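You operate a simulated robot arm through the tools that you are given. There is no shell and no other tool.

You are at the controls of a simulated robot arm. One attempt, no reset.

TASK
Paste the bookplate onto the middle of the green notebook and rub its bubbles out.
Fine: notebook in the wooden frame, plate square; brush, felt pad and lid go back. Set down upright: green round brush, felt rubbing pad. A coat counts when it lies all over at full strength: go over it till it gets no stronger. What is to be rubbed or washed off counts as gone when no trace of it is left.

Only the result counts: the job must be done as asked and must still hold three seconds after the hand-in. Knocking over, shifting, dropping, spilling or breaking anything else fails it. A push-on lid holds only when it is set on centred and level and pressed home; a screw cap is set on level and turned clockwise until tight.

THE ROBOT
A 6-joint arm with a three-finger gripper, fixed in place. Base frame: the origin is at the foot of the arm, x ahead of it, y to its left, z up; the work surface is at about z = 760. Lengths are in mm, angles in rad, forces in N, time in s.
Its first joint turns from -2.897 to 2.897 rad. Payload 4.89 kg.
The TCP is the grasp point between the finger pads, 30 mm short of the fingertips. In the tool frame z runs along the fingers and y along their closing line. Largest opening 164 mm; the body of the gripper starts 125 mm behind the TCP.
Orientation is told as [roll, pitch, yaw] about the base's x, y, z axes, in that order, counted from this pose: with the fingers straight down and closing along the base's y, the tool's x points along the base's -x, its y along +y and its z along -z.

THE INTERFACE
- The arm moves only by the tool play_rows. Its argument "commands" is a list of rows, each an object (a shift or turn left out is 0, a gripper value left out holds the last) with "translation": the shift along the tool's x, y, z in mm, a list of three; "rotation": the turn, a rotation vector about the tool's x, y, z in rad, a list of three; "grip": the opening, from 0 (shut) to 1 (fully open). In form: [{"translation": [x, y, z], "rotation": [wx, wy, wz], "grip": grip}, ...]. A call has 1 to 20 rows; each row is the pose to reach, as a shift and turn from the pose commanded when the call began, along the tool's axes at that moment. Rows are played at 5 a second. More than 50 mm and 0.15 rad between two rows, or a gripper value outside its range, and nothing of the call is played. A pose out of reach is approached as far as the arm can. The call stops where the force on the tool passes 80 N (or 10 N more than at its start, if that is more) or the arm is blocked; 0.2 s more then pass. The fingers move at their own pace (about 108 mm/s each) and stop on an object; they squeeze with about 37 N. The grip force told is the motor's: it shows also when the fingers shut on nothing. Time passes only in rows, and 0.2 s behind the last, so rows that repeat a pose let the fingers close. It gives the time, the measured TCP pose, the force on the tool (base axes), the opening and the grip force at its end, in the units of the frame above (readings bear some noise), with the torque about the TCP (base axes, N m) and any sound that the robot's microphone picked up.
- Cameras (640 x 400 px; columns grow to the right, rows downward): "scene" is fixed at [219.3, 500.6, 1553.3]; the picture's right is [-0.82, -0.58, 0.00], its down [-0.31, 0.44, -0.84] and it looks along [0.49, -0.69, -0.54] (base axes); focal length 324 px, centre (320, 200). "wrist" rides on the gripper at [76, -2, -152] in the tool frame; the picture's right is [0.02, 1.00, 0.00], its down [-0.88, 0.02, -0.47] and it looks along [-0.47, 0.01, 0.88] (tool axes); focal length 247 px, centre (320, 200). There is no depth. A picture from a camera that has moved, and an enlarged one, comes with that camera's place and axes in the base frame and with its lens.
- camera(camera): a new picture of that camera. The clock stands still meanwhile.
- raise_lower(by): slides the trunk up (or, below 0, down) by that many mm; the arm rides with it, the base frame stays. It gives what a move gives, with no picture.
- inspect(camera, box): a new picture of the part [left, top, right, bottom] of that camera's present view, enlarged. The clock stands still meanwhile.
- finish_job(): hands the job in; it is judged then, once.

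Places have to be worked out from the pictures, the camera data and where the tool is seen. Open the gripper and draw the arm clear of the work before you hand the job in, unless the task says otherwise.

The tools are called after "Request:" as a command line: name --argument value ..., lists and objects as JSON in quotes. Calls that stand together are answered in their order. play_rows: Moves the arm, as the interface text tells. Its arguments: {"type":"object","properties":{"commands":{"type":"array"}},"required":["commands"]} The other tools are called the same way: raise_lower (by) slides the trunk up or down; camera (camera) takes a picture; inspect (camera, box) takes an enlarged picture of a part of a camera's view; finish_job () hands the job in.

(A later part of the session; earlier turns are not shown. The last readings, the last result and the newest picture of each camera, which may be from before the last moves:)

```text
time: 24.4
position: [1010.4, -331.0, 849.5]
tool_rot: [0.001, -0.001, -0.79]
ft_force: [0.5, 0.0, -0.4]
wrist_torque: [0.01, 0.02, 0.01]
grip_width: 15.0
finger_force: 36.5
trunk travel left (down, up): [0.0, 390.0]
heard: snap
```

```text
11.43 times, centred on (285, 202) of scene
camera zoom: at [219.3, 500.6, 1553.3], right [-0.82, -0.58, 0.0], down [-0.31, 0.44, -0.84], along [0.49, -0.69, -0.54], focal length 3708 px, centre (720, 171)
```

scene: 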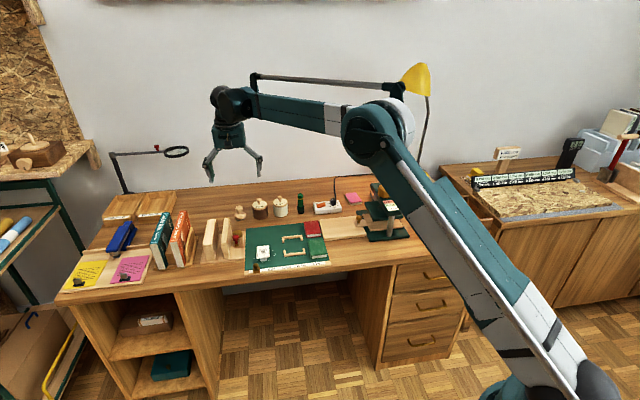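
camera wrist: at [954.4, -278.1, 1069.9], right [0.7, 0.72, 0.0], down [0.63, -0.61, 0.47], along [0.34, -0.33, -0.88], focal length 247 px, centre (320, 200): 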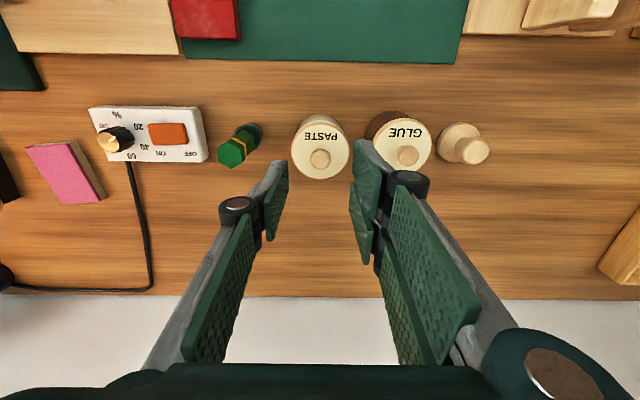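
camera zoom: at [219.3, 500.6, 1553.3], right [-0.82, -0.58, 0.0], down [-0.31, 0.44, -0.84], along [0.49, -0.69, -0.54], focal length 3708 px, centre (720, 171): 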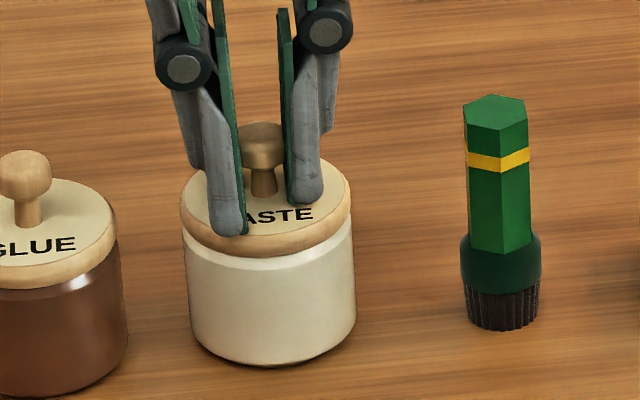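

The lettering hasn't moved, so the jar and lid stayed put. I'll lift slowly and watch the force.

Request:
play_rows --commands '[{"translation": [0, 0, -2], "grip": 0.05}, {"translation": [0, 0, -4]}, {"translation": [0, 0, -7]}, {"translation": [0, 0, -10]}]'

Request:
inspect --camera "scene" --box '[265, 185, 305, 220]'

Request:
inspect --camera "wrist" --box '[240, 100, 400, 220]'

```text
time: 25.4
position: [1011.0, -331.2, 861.3]
tool_rot: [0.0, -0.001, -0.791]
ft_force: [-0.4, -0.4, -0.4]
wrist_torque: [0.02, -0.03, -0.01]
grip_width: 15.0
finger_force: 37.2
trunk travel left (down, up): [0.0, 390.0]
```

```text
11.43 times, centred on (285, 202) of scene
camera zoom: at [219.3, 500.6, 1553.3], right [-0.82, -0.58, 0.0], down [-0.31, 0.44, -0.84], along [0.49, -0.69, -0.54], focal length 3708 px, centre (720, 171)
```

zoom: 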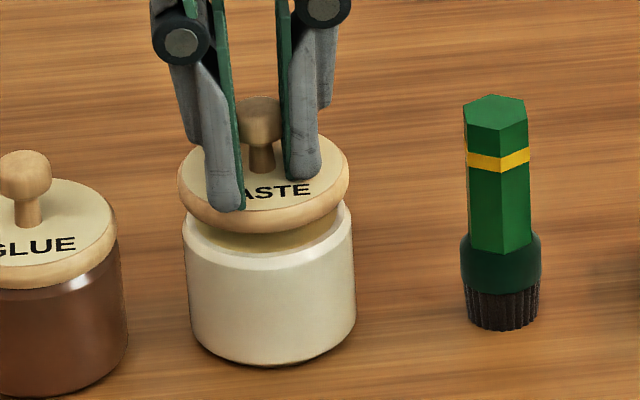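

```text
3.33 times, centred on (320, 160) of wrist
camera zoom: at [955.5, -278.7, 1012.4], right [0.7, 0.72, 0.0], down [0.63, -0.61, 0.47], along [0.34, -0.33, -0.88], focal length 823 px, centre (320, 333)
```

zoom: 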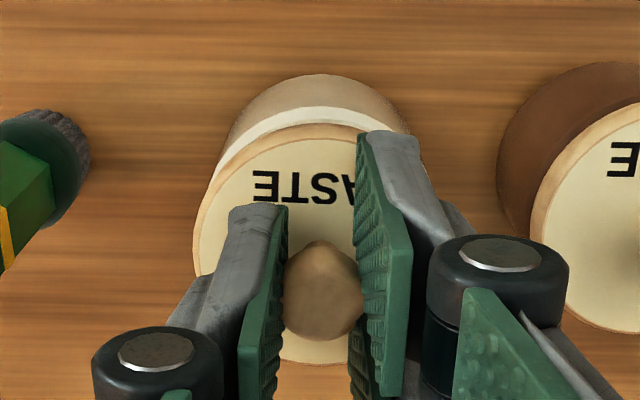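

The lid is off cleanly. I'll carry it up and over to the empty mat area behind the bookplate.

Request:
play_rows --commands '[{"translation": [0, 0, -25], "grip": 0.05}, {"translation": [10, 0, -45]}, {"translation": [45, 10, -45]}, {"translation": [80, 25, -45]}, {"translation": [110, 45, -45]}, {"translation": [137.8, 64, -40]}, {"translation": [137.8, 64, -10]}, {"translation": [137.8, 64, 10]}, {"translation": [137.8, 64, 30]}, {"translation": [137.8, 64, 30]}]'

Request:
inspect --camera "scene" --box '[230, 190, 310, 250]'

Request:
camera --camera "wrist"

```text
time: 27.6
position: [958.3, -189.2, 831.3]
tool_rot: [0.0, 0.0, -0.79]
ft_force: [-0.3, 0.8, -0.3]
wrist_torque: [0.03, -0.06, 0.02]
grip_width: 15.0
finger_force: 37.2
trunk travel left (down, up): [0.0, 390.0]
```

```text
6.67 times, centred on (270, 220) of scene
camera zoom: at [219.3, 500.6, 1553.3], right [-0.82, -0.58, 0.0], down [-0.31, 0.44, -0.84], along [0.49, -0.69, -0.54], focal length 2163 px, centre (653, 67)
```

zoom: 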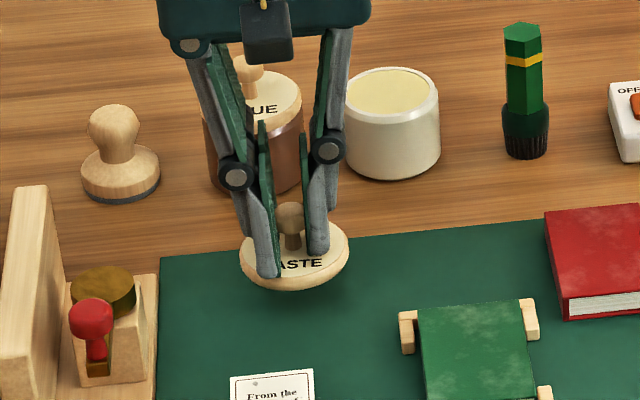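

```text
taken
camera wrist: at [903.6, -135.9, 982.2], right [0.7, 0.72, 0.0], down [0.63, -0.61, 0.47], along [0.34, -0.33, -0.88], focal length 247 px, centre (320, 200)
```

wrist: 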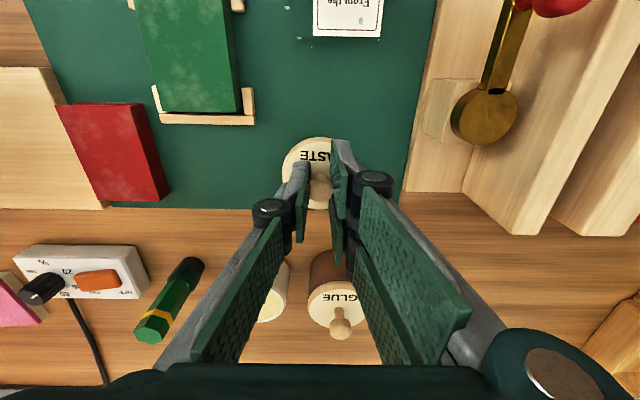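

The jar is open with paste near the top. The lid is above clear mat, so I'll lower it gently in small steps and watch for contact.

Request:
play_rows --commands '[{"translation": [0, 0, 4], "grip": 0.05}, {"translation": [0, 0, 8]}, {"translation": [0, 0, 10]}, {"translation": [0, 0, 12]}]'

Request:
inspect --camera "scene" --box '[250, 205, 290, 235]'

```text
time: 28.6
position: [957.8, -188.4, 819.4]
tool_rot: [0.001, 0.001, -0.79]
ft_force: [0.7, -0.2, 0.1]
wrist_torque: [0.01, 0.01, 0.01]
grip_width: 14.9
finger_force: 36.4
trunk travel left (down, up): [0.0, 390.0]
```

```text
13.33 times, centred on (270, 220) of scene
camera zoom: at [219.3, 500.6, 1553.3], right [-0.82, -0.58, 0.0], down [-0.31, 0.44, -0.84], along [0.49, -0.69, -0.54], focal length 4326 px, centre (987, -67)
```

zoom: 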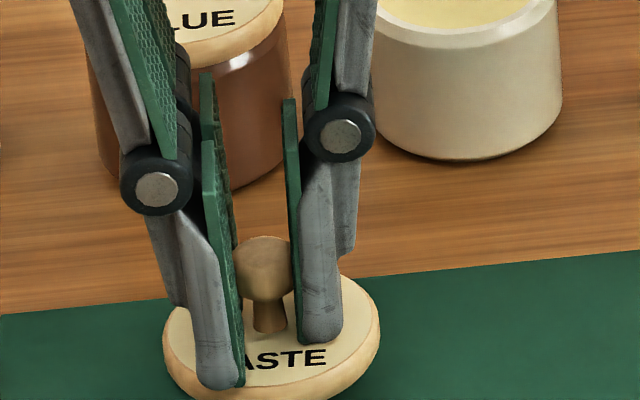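

Request:
inspect --camera "scene" --box '[250, 215, 290, 245]'

Request:
play_rows --commands '[{"translation": [0, 0, 1], "grip": 0.05}, {"translation": [0, 0, 2]}, {"translation": [0, 0, 3]}]'

Request:
inspect --camera "scene" --box '[250, 215, 290, 245]'

```text
13.33 times, centred on (270, 230) of scene
camera zoom: at [219.3, 500.6, 1553.3], right [-0.82, -0.58, 0.0], down [-0.31, 0.44, -0.84], along [0.49, -0.69, -0.54], focal length 4326 px, centre (987, -200)
```

zoom: 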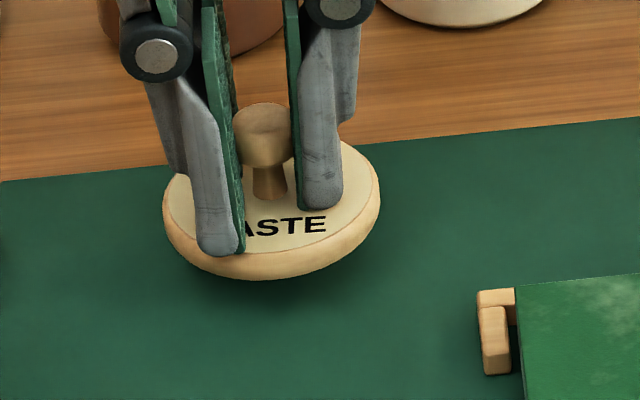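

```text
time: 29.4
position: [958.2, -187.8, 816.1]
tool_rot: [0.0, -0.002, -0.791]
ft_force: [-0.5, 0.1, 0.6]
wrist_torque: [-0.03, -0.01, 0.03]
grip_width: 15.9
finger_force: 37.0
trunk travel left (down, up): [0.0, 390.0]
```

```text
13.33 times, centred on (270, 230) of scene
camera zoom: at [219.3, 500.6, 1553.3], right [-0.82, -0.58, 0.0], down [-0.31, 0.44, -0.84], along [0.49, -0.69, -0.54], focal length 4326 px, centre (987, -200)
```

zoom: 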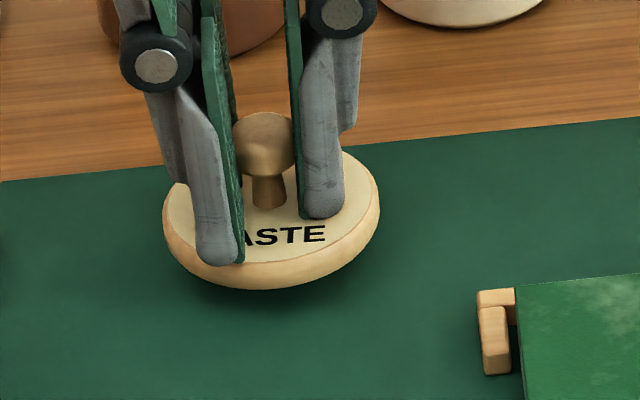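

The grip width changed slightly, so the lid's underside has touched the mat. I'll open and rise.

Request:
play_rows --commands '[{"translation": [0, 0, 0], "grip": 0.15}, {"translation": [0, 0, 0], "grip": 0.3}, {"translation": [0, 0, 0], "grip": 0.3}, {"translation": [0, 0, -30], "grip": 0.3}, {"translation": [0, 0, -70], "grip": 0.3}]'

Request:
inspect --camera "wrist" --box '[220, 80, 420, 220]'

Request:
inspect --camera "scene" --box '[250, 205, 300, 240]'

```text
time: 30.6
position: [958.0, -187.9, 886.5]
tool_rot: [-0.002, 0.0, -0.79]
ft_force: [2.0, -0.2, -0.4]
wrist_torque: [0.03, 0.19, 0.03]
grip_width: 49.1
finger_force: 0.1
trunk travel left (down, up): [0.0, 390.0]
```

```text
2.86 times, centred on (320, 150) of wrist
camera zoom: at [904.2, -135.7, 1037.8], right [0.7, 0.72, 0.0], down [0.63, -0.61, 0.47], along [0.34, -0.33, -0.88], focal length 706 px, centre (320, 343)
```

zoom: 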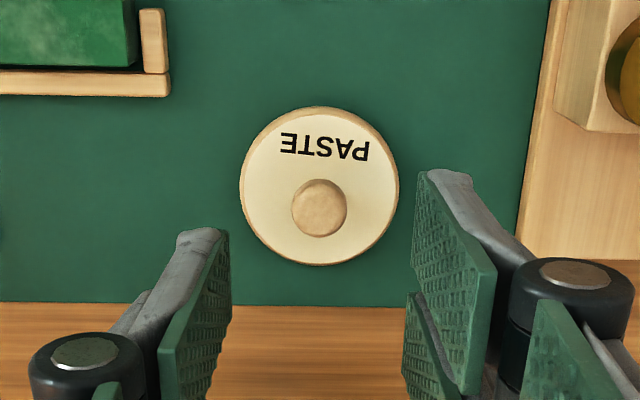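

```text
11.43 times, centred on (275, 222) of scene
camera zoom: at [219.3, 500.6, 1553.3], right [-0.82, -0.58, 0.0], down [-0.31, 0.44, -0.84], along [0.49, -0.69, -0.54], focal length 3708 px, centre (834, -57)
```

zoom: 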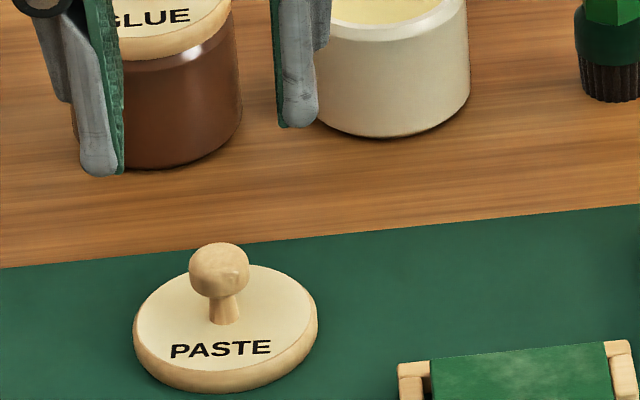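

The lid is lying flat on the mat. Next I'll move over the brush and look.

Request:
play_rows --commands '[{"translation": [-10, -15, -34]}, {"translation": [-35, -42, -34]}, {"translation": [-60, -70, -34]}, {"translation": [-85, -98, -34]}, {"translation": [-110, -125, -34]}, {"translation": [-130.7, -148, -34]}, {"translation": [-130.7, -148, -34]}]'

Request:
inspect --camera "wrist" --box '[240, 90, 400, 210]'

Request:
camera --camera "wrist"

```text
time: 32.2
position: [944.4, -387.1, 920.1]
tool_rot: [0.0, 0.001, -0.791]
ft_force: [0.3, 0.7, -0.3]
wrist_torque: [-0.09, 0.04, 0.02]
grip_width: 49.1
finger_force: 0.2
trunk travel left (down, up): [0.0, 390.0]
```

```text
3.33 times, centred on (320, 150) of wrist
camera zoom: at [890.2, -333.4, 1071.4], right [0.7, 0.72, 0.0], down [0.63, -0.61, 0.47], along [0.34, -0.33, -0.88], focal length 823 px, centre (320, 367)
```

zoom: 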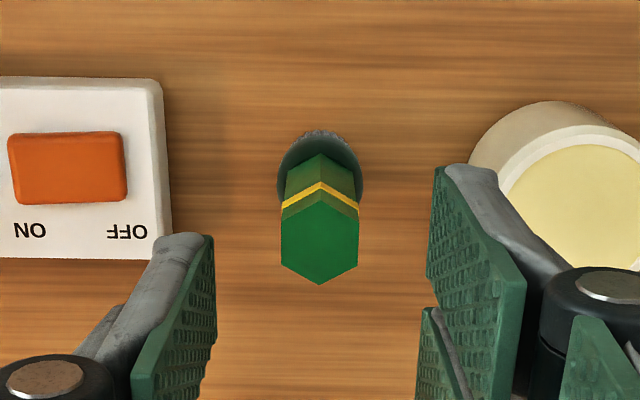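

```text
taken
camera wrist: at [890.2, -333.4, 1071.4], right [0.7, 0.72, 0.0], down [0.63, -0.61, 0.47], along [0.34, -0.33, -0.88], focal length 247 px, centre (320, 200)
```

wrist: 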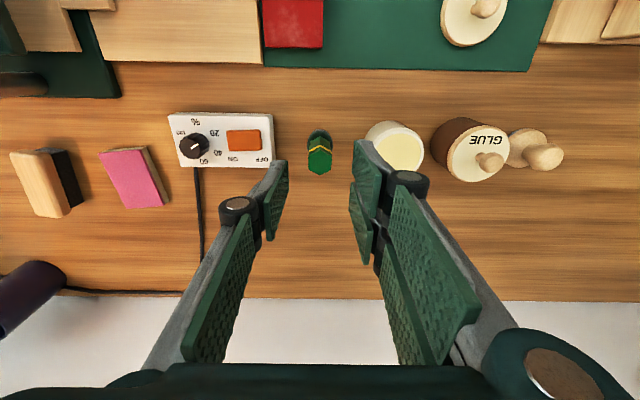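

The hexagon's flats face the fingers and the brush is about 1.8 mm behind the TCP. I'll descend and grip the handle just above the ferrule.

Request:
play_rows --commands '[{"translation": [-1.8, -0.4, 25]}, {"translation": [-1.8, -0.4, 50]}, {"translation": [-1.8, -0.4, 70]}, {"translation": [-1.8, -0.4, 86]}, {"translation": [-1.8, -0.4, 86]}]'

Request:
inspect --camera "wrist" --box '[240, 90, 400, 230]'

Request:
inspect --camera "scene" --box '[280, 180, 330, 220]'

```text
time: 33.4
position: [945.0, -387.4, 833.5]
tool_rot: [0.001, -0.001, -0.79]
ft_force: [-0.3, -0.3, -0.4]
wrist_torque: [-0.01, -0.06, -0.04]
grip_width: 49.1
finger_force: 0.2
trunk travel left (down, up): [0.0, 390.0]
```

```text
2.86 times, centred on (320, 160) of wrist
camera zoom: at [891.2, -334.6, 985.0], right [0.7, 0.72, 0.0], down [0.63, -0.61, 0.47], along [0.34, -0.33, -0.88], focal length 706 px, centre (320, 314)
```

zoom: 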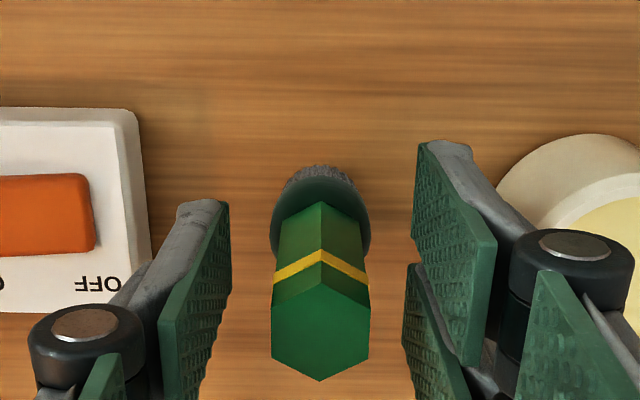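

```text
10.00 times, centred on (305, 200) of scene
camera zoom: at [219.3, 500.6, 1553.3], right [-0.82, -0.58, 0.0], down [-0.31, 0.44, -0.84], along [0.49, -0.69, -0.54], focal length 3244 px, centre (470, 200)
```

zoom: 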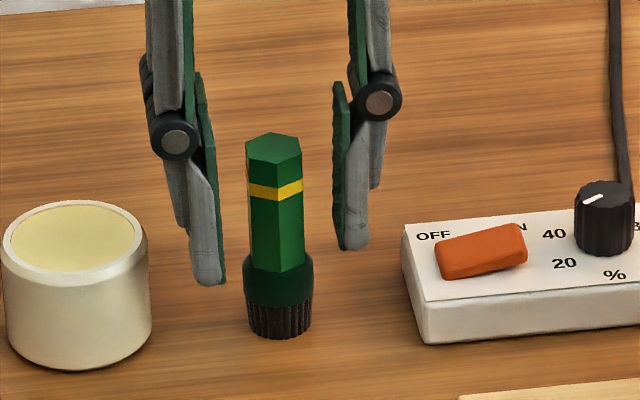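

The handle is centred between the fingers, so I'll close on it.

Request:
play_rows --commands '[{"grip": 0.2}, {"grip": 0.12}, {"grip": 0.08}, {"grip": 0.08}, {"grip": 0.08}]'

Request:
inspect --camera "scene" --box '[280, 180, 330, 220]'

Request:
inspect --camera "wrist" --box '[240, 90, 400, 230]'

```text
time: 34.6
position: [945.0, -387.6, 833.2]
tool_rot: [-0.001, 0.001, -0.79]
ft_force: [0.0, 0.6, -0.3]
wrist_torque: [0.0, 0.04, 0.0]
grip_width: 23.2
finger_force: 37.3
trunk travel left (down, up): [0.0, 390.0]
```

```text
10.00 times, centred on (305, 200) of scene
camera zoom: at [219.3, 500.6, 1553.3], right [-0.82, -0.58, 0.0], down [-0.31, 0.44, -0.84], along [0.49, -0.69, -0.54], focal length 3244 px, centre (470, 200)
```

zoom: 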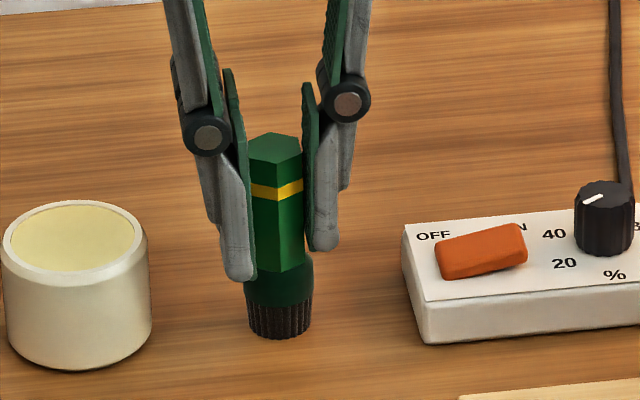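

```text
2.86 times, centred on (320, 160) of wrist
camera zoom: at [891.2, -334.6, 985.0], right [0.7, 0.72, 0.0], down [0.63, -0.61, 0.47], along [0.34, -0.33, -0.88], focal length 706 px, centre (320, 314)
```

zoom: 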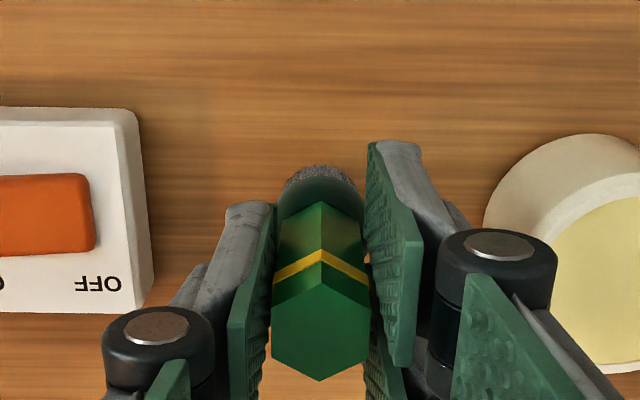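

Gripped on the flats at 23 mm. I'll lift the brush, move over the open paste jar and check the alignment.

Request:
play_rows --commands '[{"translation": [0, 0, -20], "grip": 0.08}, {"translation": [0, 0, -50]}, {"translation": [0, 0, -75]}, {"translation": [-2, 28, -75]}, {"translation": [-4, 56, -75]}, {"translation": [-5, 84.4, -75]}, {"translation": [-5, 84.4, -75]}]'

Request:
inspect --camera "scene" --box '[255, 165, 315, 215]'

Request:
inspect --camera "wrist" --box '[240, 70, 400, 210]'

```text
time: 36.2
position: [1009.9, -329.8, 909.3]
tool_rot: [0.001, 0.0, -0.792]
ft_force: [-0.2, -0.1, -0.5]
wrist_torque: [0.08, -0.08, -0.03]
grip_width: 23.4
finger_force: 36.4
trunk travel left (down, up): [0.0, 390.0]
```

```text
8.00 times, centred on (285, 190) of scene
camera zoom: at [219.3, 500.6, 1553.3], right [-0.82, -0.58, 0.0], down [-0.31, 0.44, -0.84], along [0.49, -0.69, -0.54], focal length 2596 px, centre (600, 280)
```

zoom: 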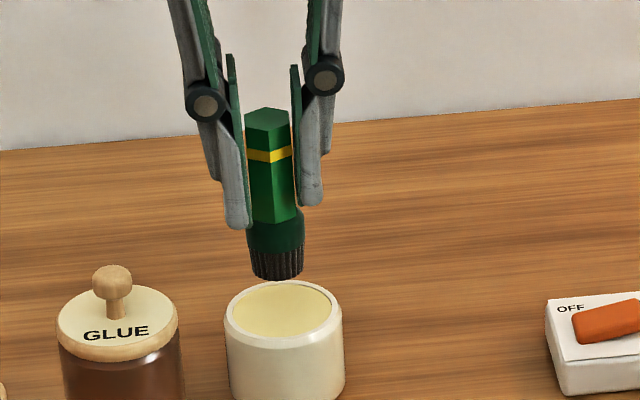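

```text
2.86 times, centred on (320, 140) of wrist
camera zoom: at [955.4, -278.1, 1060.6], right [0.7, 0.72, 0.0], down [0.63, -0.61, 0.47], along [0.34, -0.33, -0.88], focal length 706 px, centre (320, 371)
```

zoom: 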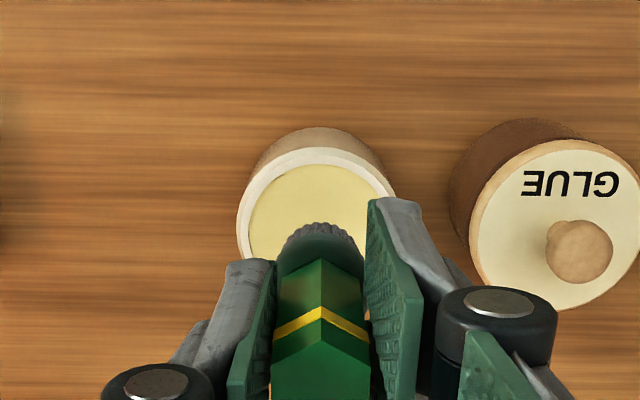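

The brush is over the jar. I'll dip it slowly into the paste and watch the force.

Request:
play_rows --commands '[{"translation": [0, 0, 15], "grip": 0.08}, {"translation": [0, 0, 28]}, {"translation": [0, 0, 34]}, {"translation": [0, 0, 38]}, {"translation": [0, 0, 41]}, {"translation": [0, 0, 41]}]'

Request:
inspect --camera "scene" --box '[255, 175, 315, 225]'

```text
time: 37.6
position: [1008.6, -330.1, 871.6]
tool_rot: [0.001, -0.002, -0.792]
ft_force: [7.5, -1.9, 49.1]
wrist_torque: [-0.01, -0.3, -0.01]
grip_width: 22.6
finger_force: 37.3
trunk travel left (down, up): [0.0, 390.0]
```

```text
8.00 times, centred on (285, 200) of scene
camera zoom: at [219.3, 500.6, 1553.3], right [-0.82, -0.58, 0.0], down [-0.31, 0.44, -0.84], along [0.49, -0.69, -0.54], focal length 2596 px, centre (600, 200)
```

zoom: 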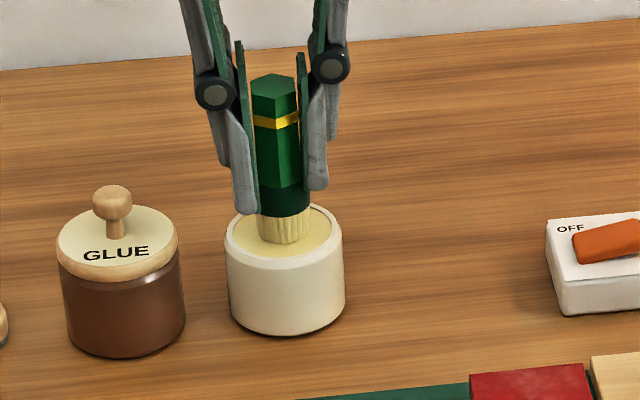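

The bristles are loaded with paste, but the force reached 49 N, so the brush may have slid in the grip. I'll back off slightly and check.

Request:
play_rows --commands '[{"translation": [0, 0, -10], "grip": 0.08}, {"translation": [0, 0, -30]}, {"translation": [0, 0, -35]}]'

Request:
inspect --camera "scene" --box '[255, 165, 315, 215]'

Request:
inspect --camera "wrist" --box '[240, 90, 400, 230]'

```text
time: 38.4
position: [1008.7, -330.0, 903.0]
tool_rot: [-0.001, -0.001, -0.79]
ft_force: [0.7, 0.0, -0.9]
wrist_torque: [0.02, 0.02, -0.03]
grip_width: 22.8
finger_force: 37.1
trunk travel left (down, up): [0.0, 390.0]
```

```text
8.00 times, centred on (285, 190) of scene
camera zoom: at [219.3, 500.6, 1553.3], right [-0.82, -0.58, 0.0], down [-0.31, 0.44, -0.84], along [0.49, -0.69, -0.54], focal length 2596 px, centre (600, 280)
```

zoom: 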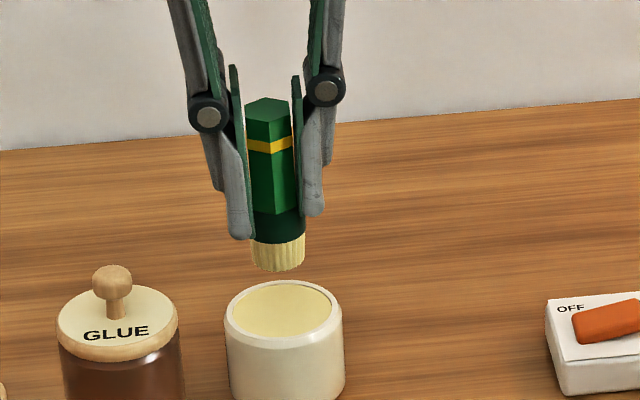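

```text
2.86 times, centred on (320, 160) of wrist
camera zoom: at [954.9, -278.5, 1054.4], right [0.7, 0.72, 0.0], down [0.63, -0.61, 0.47], along [0.34, -0.33, -0.88], focal length 706 px, centre (320, 314)
```

zoom: 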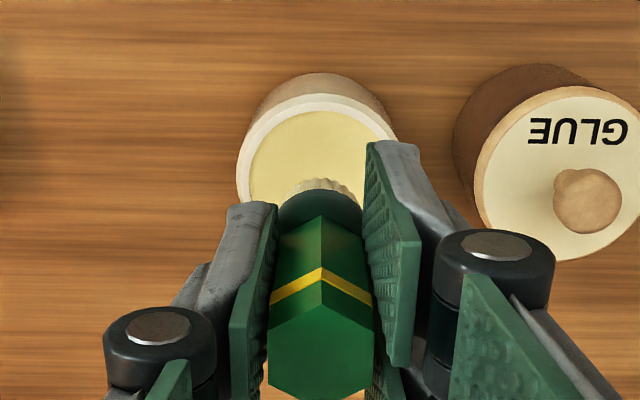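

The brush slid up about 13 mm in the grip, so the bristle tips are now about 60 mm below the TCP. That still works. I'll carry it over the middle of the notebook and test where paste marks.

Request:
play_rows --commands '[{"translation": [30, -4, -10], "grip": 0.08}, {"translation": [70, -10, -10]}, {"translation": [110, -15, -10]}, {"translation": [150, -21, -10]}, {"translation": [190, -27, -5]}, {"translation": [224, -31, 0]}, {"translation": [224, -31, 25]}, {"translation": [224, -31, 50]}, {"translation": [224, -31, 56]}]'

Request:
inspect --camera "scene" --box '[265, 195, 325, 265]'

Request:
inspect --camera "wrist" --box '[240, 80, 400, 220]'

```text
time: 40.4
position: [830.4, -195.2, 846.4]
tool_rot: [0.0, 0.0, -0.791]
ft_force: [-0.4, 0.0, -0.8]
wrist_torque: [0.01, -0.1, -0.02]
grip_width: 22.8
finger_force: 36.4
trunk travel left (down, up): [0.0, 390.0]
```

```text
5.71 times, centred on (295, 230) of scene
camera zoom: at [219.3, 500.6, 1553.3], right [-0.82, -0.58, 0.0], down [-0.31, 0.44, -0.84], along [0.49, -0.69, -0.54], focal length 1854 px, centre (463, 29)
```

zoom: 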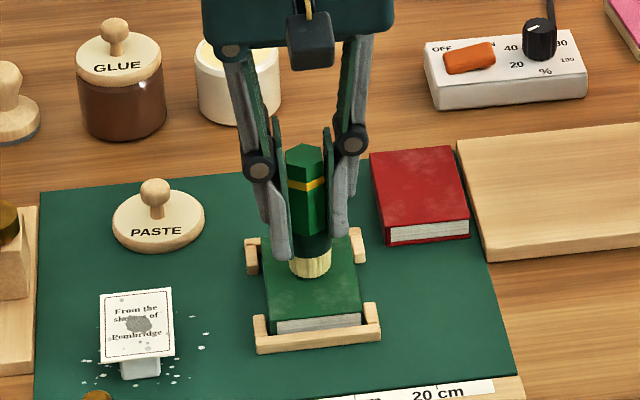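

```text
2.86 times, centred on (320, 150) of wrist
camera zoom: at [775.2, -141.8, 998.2], right [0.7, 0.72, 0.0], down [0.63, -0.61, 0.47], along [0.34, -0.33, -0.88], focal length 706 px, centre (320, 343)
```

zoom: 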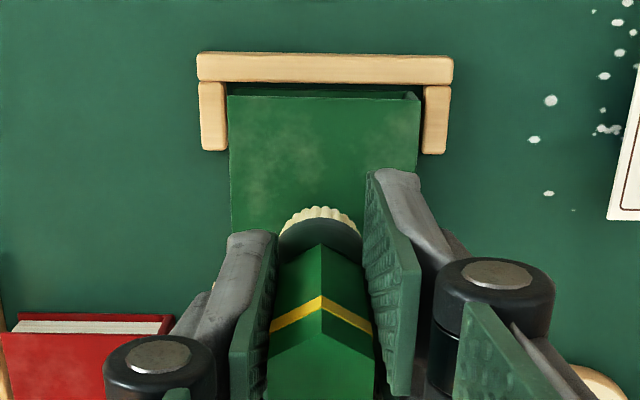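

The brush is about 8 mm above the cover, over its middle. I'll touch down slowly.

Request:
play_rows --commands '[{"translation": [0, 0, 3], "grip": 0.08}, {"translation": [0, 0, 5]}, {"translation": [0, 0, 7]}, {"translation": [0, 0, 8]}]'

Request:
inspect --camera "scene" --box '[275, 215, 315, 255]'

```text
time: 41.4
position: [828.2, -193.7, 841.2]
tool_rot: [0.001, -0.001, -0.79]
ft_force: [4.4, -3.3, 54.2]
wrist_torque: [-0.06, -0.19, -0.02]
grip_width: 22.9
finger_force: 36.9
trunk travel left (down, up): [0.0, 390.0]
```

```text
10.00 times, centred on (295, 235) of scene
camera zoom: at [219.3, 500.6, 1553.3], right [-0.82, -0.58, 0.0], down [-0.31, 0.44, -0.84], along [0.49, -0.69, -0.54], focal length 3244 px, centre (570, -150)
```

zoom: 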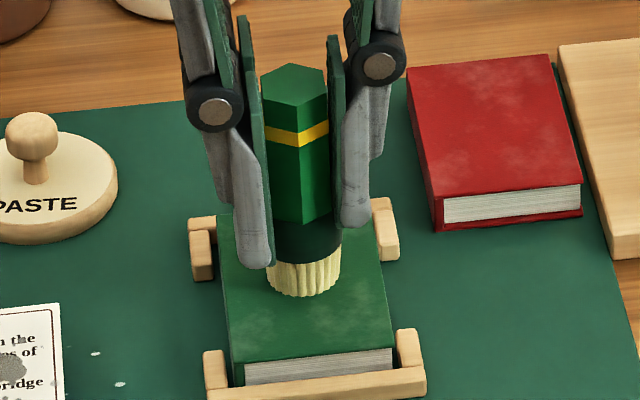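

Contact is stiff at 54 N, so I'll back off in small steps to find light contact.

Request:
play_rows --commands '[{"translation": [0, 0, -1], "grip": 0.08}, {"translation": [0, 0, -2]}]'

Request:
play_rows --commands '[{"translation": [0, 0, -1], "grip": 0.08}]'

```text
time: 42.0
position: [828.8, -194.8, 841.5]
tool_rot: [0.003, 0.001, -0.791]
ft_force: [1.3, -1.5, 42.0]
wrist_torque: [0.05, 0.02, -0.03]
grip_width: 22.9
finger_force: 36.7
trunk travel left (down, up): [0.0, 390.0]
```

```text
time: 42.4
position: [829.1, -194.4, 842.2]
tool_rot: [-0.001, 0.0, -0.79]
ft_force: [-3.4, 0.4, 25.3]
wrist_torque: [0.12, 0.19, -0.04]
grip_width: 23.0
finger_force: 37.2
trunk travel left (down, up): [0.0, 390.0]
```

At 25 N now. I'll ease up one more millimetre, make a short stroke along the length, then lift and look.

Request:
play_rows --commands '[{"translation": [0, 0, -1], "grip": 0.08}, {"translation": [6, 0, -1]}, {"translation": [12, 0, -1]}, {"translation": [18, 0, -1]}]'

Request:
inspect --camera "wrist" --box '[240, 80, 400, 220]'

Request:
inspect --camera "scene" --box '[275, 215, 315, 255]'

```text
time: 43.4
position: [816.5, -180.8, 843.1]
tool_rot: [-0.001, 0.0, -0.79]
ft_force: [0.5, -0.4, 0.5]
wrist_torque: [0.04, 0.02, 0.01]
grip_width: 22.9
finger_force: 36.8
trunk travel left (down, up): [0.0, 390.0]
```

```text
2.86 times, centred on (320, 150) of wrist
camera zoom: at [762.8, -128.6, 994.0], right [0.7, 0.72, 0.0], down [0.63, -0.61, 0.47], along [0.34, -0.33, -0.88], focal length 706 px, centre (320, 343)
```

zoom: 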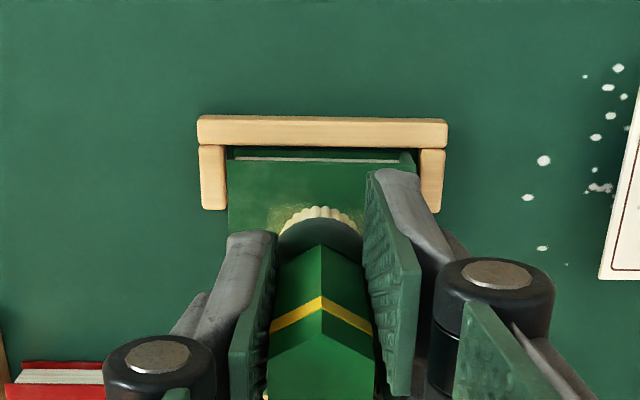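

```text
10.00 times, centred on (295, 235) of scene
camera zoom: at [219.3, 500.6, 1553.3], right [-0.82, -0.58, 0.0], down [-0.31, 0.44, -0.84], along [0.49, -0.69, -0.54], focal length 3244 px, centre (570, -150)
```

zoom: 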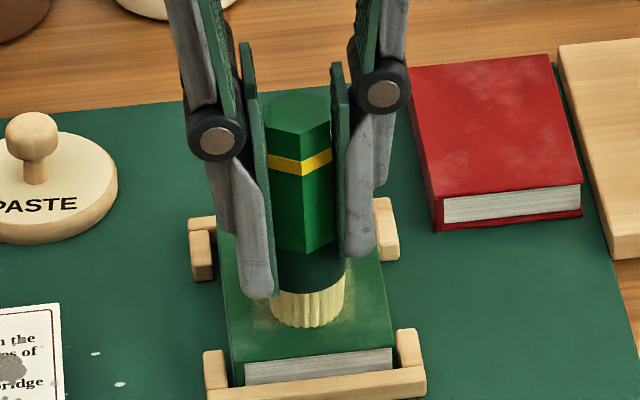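

A faint yellowish mark shows on the cover. I'll lift and draw back to see it clearly.

Request:
play_rows --commands '[{"translation": [0, 0, -20], "grip": 0.08}, {"translation": [-30, 0, -40]}, {"translation": [-70, 0, -60]}, {"translation": [-100, 0, -60]}]'

Request:
camera --camera "wrist"

Request:
inspect --camera "wrist" --box '[250, 30, 390, 150]'

Request:
inspect --camera "scene" --box '[275, 215, 315, 255]'

```text
time: 44.4
position: [886.0, -250.7, 903.9]
tool_rot: [-0.002, 0.001, -0.79]
ft_force: [-1.5, 0.9, 0.9]
wrist_torque: [-0.18, -0.15, 0.0]
grip_width: 22.9
finger_force: 37.7
trunk travel left (down, up): [0.0, 390.0]
```

```text
taken
camera wrist: at [832.1, -198.6, 1055.3], right [0.7, 0.72, 0.0], down [0.63, -0.61, 0.47], along [0.34, -0.33, -0.88], focal length 247 px, centre (320, 200)
```

wrist: 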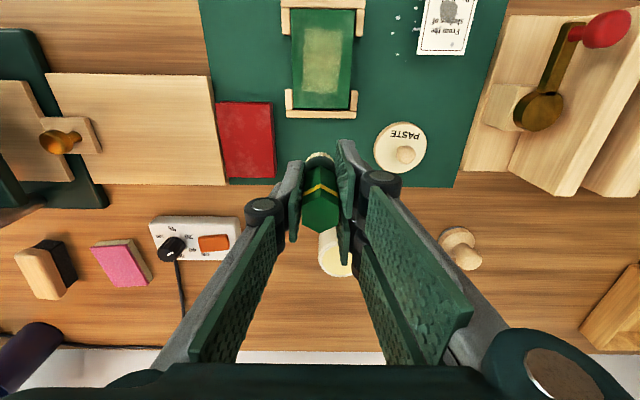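

```text
3.33 times, centred on (320, 90) of wrist
camera zoom: at [832.1, -198.6, 1055.3], right [0.7, 0.72, 0.0], down [0.63, -0.61, 0.47], along [0.34, -0.33, -0.88], focal length 823 px, centre (320, 567)
```

zoom: 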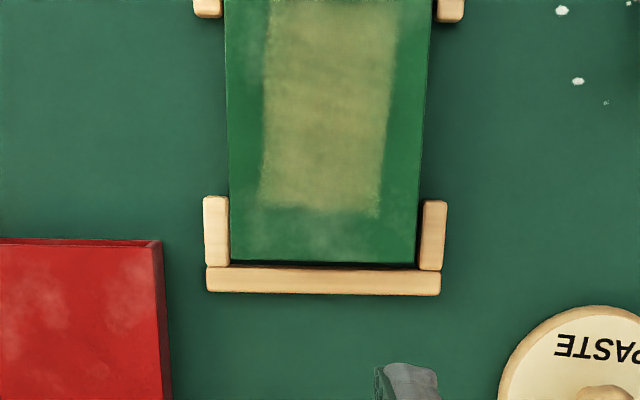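

```text
10.00 times, centred on (295, 235) of scene
camera zoom: at [219.3, 500.6, 1553.3], right [-0.82, -0.58, 0.0], down [-0.31, 0.44, -0.84], along [0.49, -0.69, -0.54], focal length 3244 px, centre (570, -150)
```

zoom: 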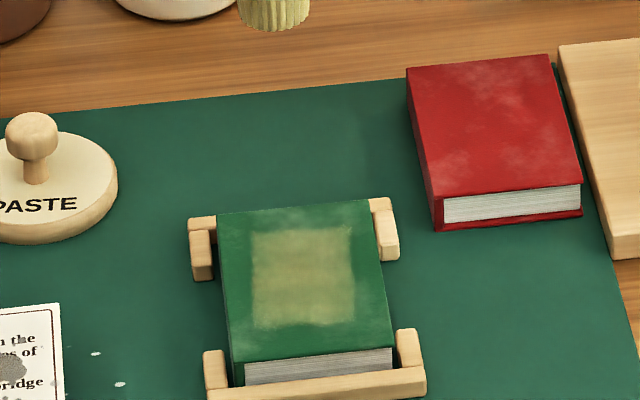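

The mark is a clean rectangle, plate-sized, in the middle of the cover, still translucent. So the coat belongs on the notebook. I'll go over it with more strokes at light contact.

Request:
play_rows --commands '[{"translation": [40, 0, 20], "grip": 0.08}, {"translation": [64, -8, 45]}, {"translation": [64, -8, 58]}, {"translation": [64, -8, 60.5]}, {"translation": [76, -8, 60.5]}, {"translation": [88, -8, 60.5]}, {"translation": [100, -8, 60.5]}, {"translation": [100, 0, 60.5]}, {"translation": [88, 0, 60.5]}, {"translation": [76, 0, 60.5]}, {"translation": [64, 0, 60.5]}, {"translation": [64, 8, 60.5]}, {"translation": [76, 8, 60.5]}, {"translation": [88, 8, 60.5]}, {"translation": [100, 8, 60.5]}]'

Request:
inspect --camera "scene" --box '[275, 215, 315, 255]'

```text
time: 47.6
position: [823.4, -175.5, 841.8]
tool_rot: [-0.001, 0.001, -0.79]
ft_force: [0.1, -0.6, 4.0]
wrist_torque: [0.09, 0.11, 0.02]
grip_width: 22.7
finger_force: 36.5
trunk travel left (down, up): [0.0, 390.0]
```

```text
10.00 times, centred on (295, 235) of scene
camera zoom: at [219.3, 500.6, 1553.3], right [-0.82, -0.58, 0.0], down [-0.31, 0.44, -0.84], along [0.49, -0.69, -0.54], focal length 3244 px, centre (570, -150)
```

zoom: 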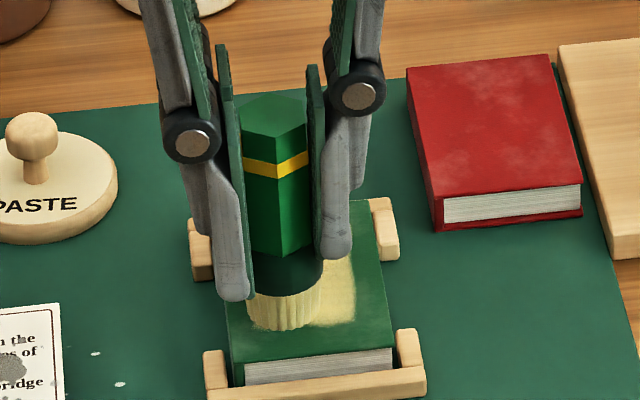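

Much stronger already, at about 4 N. I'll make another pass across the whole rectangle, then lift and look.

Request:
play_rows --commands '[{"translation": [-12, 0, 0.3], "grip": 0.08}, {"translation": [-24, 0, 0.3]}, {"translation": [-36, 0, 0.3]}, {"translation": [-40, -4, 0.3]}, {"translation": [-28, -4, 0.3]}, {"translation": [-16, -4, 0.3]}, {"translation": [-4, -4, 0.3]}, {"translation": [2, -12, 0.3]}, {"translation": [-10, -14, 0.3]}, {"translation": [-22, -14, 0.3]}, {"translation": [-34, -16, 0.3]}, {"translation": [-40, -18, 0.3]}, {"translation": [-28, -18, 0.3]}, {"translation": [-16, -18, 0.3]}, {"translation": [-4, -18, 0.3]}, {"translation": [2, -10, 0.3]}, {"translation": [-20, -8, -20]}, {"translation": [-60, -8, -50]}, {"translation": [-100, -8, -60]}]'

Request:
inspect --camera "scene" --box '[275, 215, 315, 255]'

Request:
inspect --camera "wrist" --box '[250, 0, 390, 120]'

```text
time: 51.6
position: [887.8, -251.0, 903.1]
tool_rot: [0.002, 0.0, -0.791]
ft_force: [-1.3, 0.4, 0.4]
wrist_torque: [-0.19, -0.11, -0.02]
grip_width: 22.8
finger_force: 37.2
trunk travel left (down, up): [0.0, 390.0]
```

```text
10.00 times, centred on (295, 235) of scene
camera zoom: at [219.3, 500.6, 1553.3], right [-0.82, -0.58, 0.0], down [-0.31, 0.44, -0.84], along [0.49, -0.69, -0.54], focal length 3244 px, centre (570, -150)
```

zoom: 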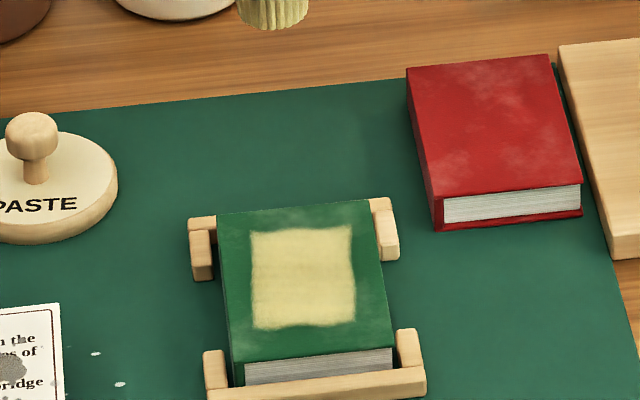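

```text
3.33 times, centred on (320, 60) of wrist
camera zoom: at [833.4, -199.4, 1055.3], right [0.7, 0.72, 0.0], down [0.63, -0.61, 0.47], along [0.34, -0.33, -0.88], focal length 823 px, centre (320, 667)
```

zoom: 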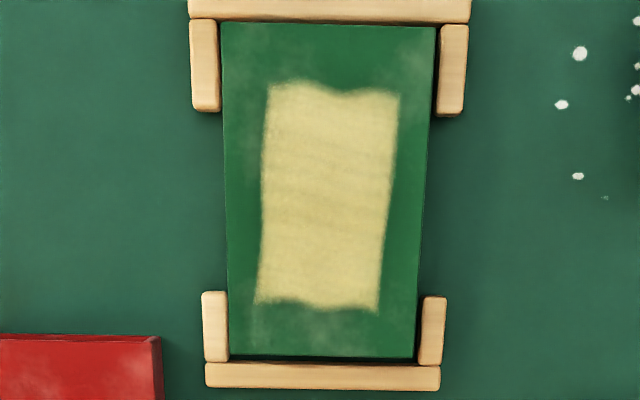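

The coat is full in the middle, but the two short ends are scalloped and the bristles look drier. I'll reload the brush in the paste with gentler pressure.

Request:
play_rows --commands '[{"translation": [-40, 9, -5], "grip": 0.08}, {"translation": [-80, 18, -5]}, {"translation": [-120, 27, -5]}, {"translation": [-142, 31, -5]}, {"translation": [-142, 31, 15]}, {"translation": [-142, 31, 25]}, {"translation": [-142, 31, 29]}, {"translation": [-142, 31, 31]}, {"translation": [-142, 31, 31]}]'

Request:
inspect --camera "scene" --box '[255, 175, 315, 225]'

```text
time: 53.6
position: [1009.8, -331.5, 872.0]
tool_rot: [-0.001, -0.001, -0.79]
ft_force: [0.1, -1.7, 3.2]
wrist_torque: [-0.01, -0.01, -0.01]
grip_width: 22.8
finger_force: 36.9
trunk travel left (down, up): [0.0, 390.0]
```

```text
8.00 times, centred on (285, 200) of scene
camera zoom: at [219.3, 500.6, 1553.3], right [-0.82, -0.58, 0.0], down [-0.31, 0.44, -0.84], along [0.49, -0.69, -0.54], focal length 2596 px, centre (600, 200)
```

zoom: 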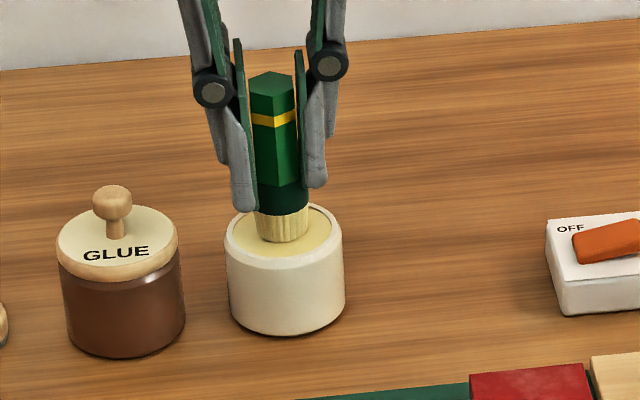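

The bristles are reloaded with only about 3 N of contact. I'll coat the back end of the rectangle across its width, then stroke to the front.

Request:
play_rows --commands '[{"translation": [0, 0, -20], "grip": 0.08}, {"translation": [0, 0, -36]}, {"translation": [45, -8, -36]}, {"translation": [90, -16, -36]}, {"translation": [135, -24, -36]}, {"translation": [175, -34, -30]}, {"translation": [198, -43, 0]}, {"translation": [198, -43, 25]}, {"translation": [198, -43, 30.2]}, {"translation": [198, -35, 30.2]}, {"translation": [198, -27, 30.2]}, {"translation": [198, -19, 30.2]}, {"translation": [195, -25, 30.2]}, {"translation": [195, -35, 30.2]}, {"translation": [197, -44, 30.2]}, {"translation": [208, -43, 30.2]}, {"translation": [220, -43, 30.2]}, {"translation": [232, -43, 30.2]}, {"translation": [244, -43, 30.2]}, {"translation": [250, -43, 30.2]}]'

Request:
inspect --camera "scene" --box '[275, 215, 315, 255]'

```text
time: 57.8
position: [802.6, -183.4, 842.0]
tool_rot: [-0.001, 0.001, -0.79]
ft_force: [6.8, -7.7, 32.8]
wrist_torque: [-0.32, -0.36, -0.02]
grip_width: 22.6
finger_force: 37.5
trunk travel left (down, up): [0.0, 390.0]
```

```text
10.00 times, centred on (295, 235) of scene
camera zoom: at [219.3, 500.6, 1553.3], right [-0.82, -0.58, 0.0], down [-0.31, 0.44, -0.84], along [0.49, -0.69, -0.54], focal length 3244 px, centre (570, -150)
```

zoom: 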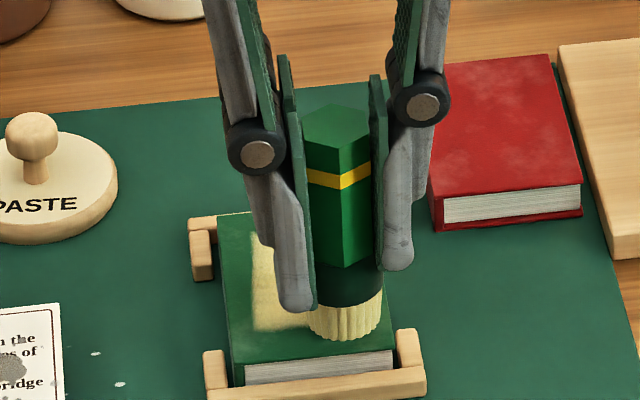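

The force is a bit high at 33 N. I'll ease up and sweep the front end across, then run lengthwise passes back.

Request:
play_rows --commands '[{"translation": [0, 2, -1.2], "grip": 0.08}, {"translation": [0, 10, -1.2]}, {"translation": [0, 18, -1.2]}, {"translation": [0, 25, -1.2]}, {"translation": [-3, 16, -1.2]}, {"translation": [-3, 6, -1.2]}, {"translation": [-3, 0, -1.2]}, {"translation": [-3, 12, -1.2]}, {"translation": [-14, 12, -1.2]}, {"translation": [-26, 12, -1.2]}, {"translation": [-38, 12, -1.2]}, {"translation": [-52, 12, -1.2]}, {"translation": [-52, 24, -1.2]}, {"translation": [-40, 24, -1.2]}, {"translation": [-26, 24, -1.2]}, {"translation": [-14, 24, -1.2]}, {"translation": [0, 24, -1.2]}]'

Request:
play_rows --commands '[{"translation": [0, 0, -20], "grip": 0.08}, {"translation": [-40, -10, -40]}, {"translation": [-80, -20, -60]}, {"translation": [-108, -24, -60]}]'

Request:
inspect --camera "scene" --box '[275, 215, 315, 255]'

Request:
inspect --camera "wrist" --box '[250, 0, 390, 120]'

```text
time: 61.4
position: [821.2, -167.6, 842.8]
tool_rot: [0.0, -0.001, -0.79]
ft_force: [0.4, 1.0, 4.9]
wrist_torque: [0.07, 0.1, 0.02]
grip_width: 22.7
finger_force: 37.0
trunk travel left (down, up): [0.0, 390.0]
```

```text
time: 62.4
position: [877.7, -260.1, 901.8]
tool_rot: [0.0, -0.002, -0.787]
ft_force: [-0.6, 1.0, 0.2]
wrist_torque: [-0.14, -0.16, 0.01]
grip_width: 23.0
finger_force: 37.8
trunk travel left (down, up): [0.0, 390.0]
```

```text
10.00 times, centred on (295, 235) of scene
camera zoom: at [219.3, 500.6, 1553.3], right [-0.82, -0.58, 0.0], down [-0.31, 0.44, -0.84], along [0.49, -0.69, -0.54], focal length 3244 px, centre (570, -150)
```

zoom: 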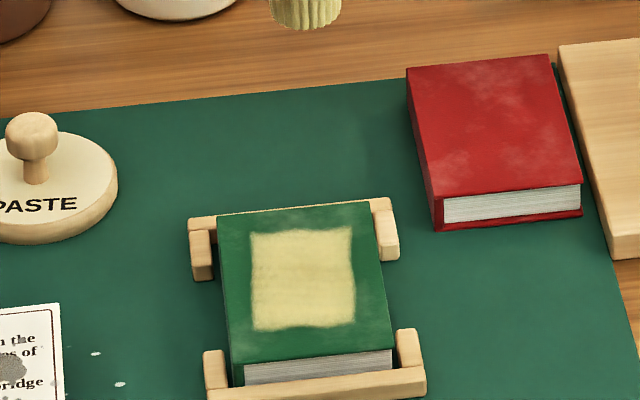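

```text
3.33 times, centred on (320, 60) of wrist
camera zoom: at [823.9, -207.4, 1054.5], right [0.69, 0.72, 0.0], down [0.63, -0.61, 0.47], along [0.34, -0.33, -0.88], focal length 823 px, centre (320, 667)
```

zoom: 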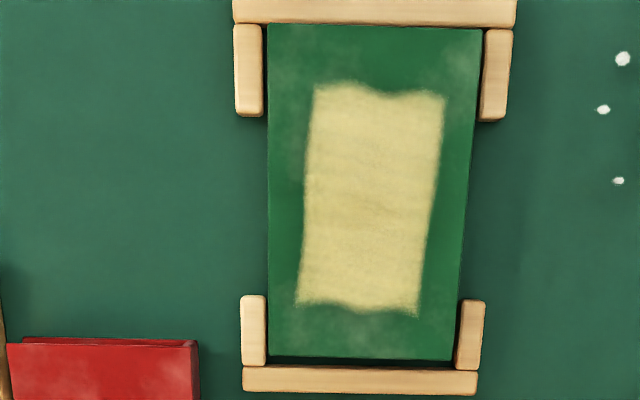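

The coat's edge shape hasn't changed, so the rectangle is fully covered. I'll do one more complete pass to make sure it gets no stronger.

Request:
play_rows --commands '[{"translation": [30, 10, 20], "grip": 0.08}, {"translation": [58, 0, 45]}, {"translation": [58, 0, 60.3]}, {"translation": [70, 0, 60.3]}, {"translation": [82, 0, 60.3]}, {"translation": [94, 0, 60.3]}, {"translation": [106, 0, 60.3]}, {"translation": [106, 8, 60.3]}, {"translation": [94, 8, 60.3]}, {"translation": [82, 8, 60.3]}, {"translation": [70, 8, 60.3]}, {"translation": [58, 8, 60.3]}, {"translation": [58, 16, 60.3]}, {"translation": [70, 16, 60.3]}, {"translation": [82, 16, 60.3]}, {"translation": [94, 16, 60.3]}, {"translation": [106, 16, 60.3]}, {"translation": [106, 24, 60.3]}, {"translation": [94, 24, 60.3]}, {"translation": [82, 24, 60.3]}]'

Request:
play_rows --commands '[{"translation": [-12, 0, 0], "grip": 0.08}, {"translation": [-24, 0, 0]}, {"translation": [-24, 0, -20]}, {"translation": [-45, -10, -45]}, {"translation": [-82, -24, -60]}]'

Request:
inspect --camera "scene" --box '[275, 215, 315, 255]'

Request:
inspect --camera "wrist" --box '[250, 0, 390, 120]'

```text
time: 66.6
position: [837.9, -184.7, 842.2]
tool_rot: [0.001, -0.001, -0.791]
ft_force: [-1.3, 3.1, 6.4]
wrist_torque: [0.19, 0.16, -0.01]
grip_width: 22.7
finger_force: 36.8
trunk travel left (down, up): [0.0, 390.0]
```

```text
time: 67.8
position: [878.1, -259.5, 903.4]
tool_rot: [0.0, 0.001, -0.788]
ft_force: [0.2, 1.4, 0.2]
wrist_torque: [-0.2, 0.02, -0.02]
grip_width: 22.8
finger_force: 36.8
trunk travel left (down, up): [0.0, 390.0]
```

```text
10.00 times, centred on (295, 235) of scene
camera zoom: at [219.3, 500.6, 1553.3], right [-0.82, -0.58, 0.0], down [-0.31, 0.44, -0.84], along [0.49, -0.69, -0.54], focal length 3244 px, centre (570, -150)
```

zoom: 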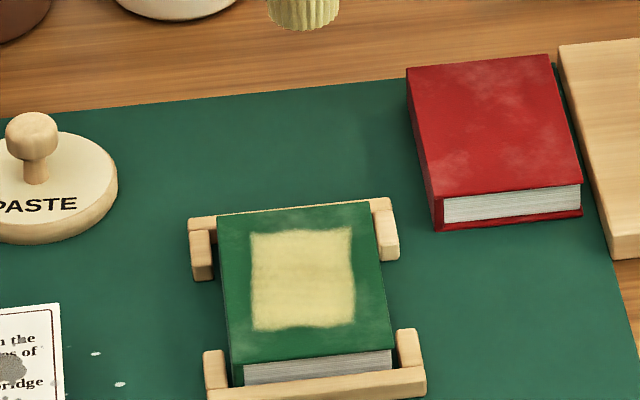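

```text
3.33 times, centred on (320, 60) of wrist
camera zoom: at [824.4, -206.6, 1054.7], right [0.69, 0.72, 0.0], down [0.63, -0.61, 0.47], along [0.34, -0.33, -0.88], focal length 823 px, centre (320, 667)
```

zoom: 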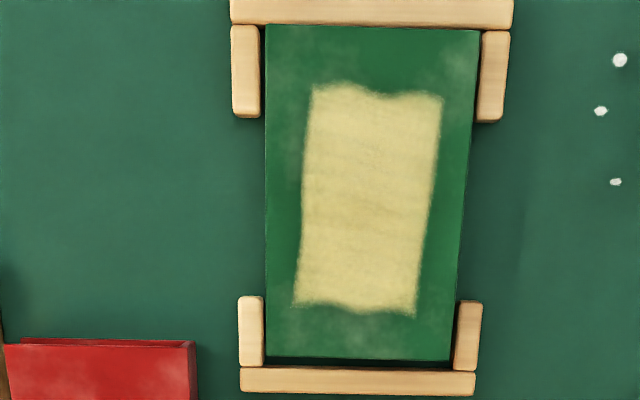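

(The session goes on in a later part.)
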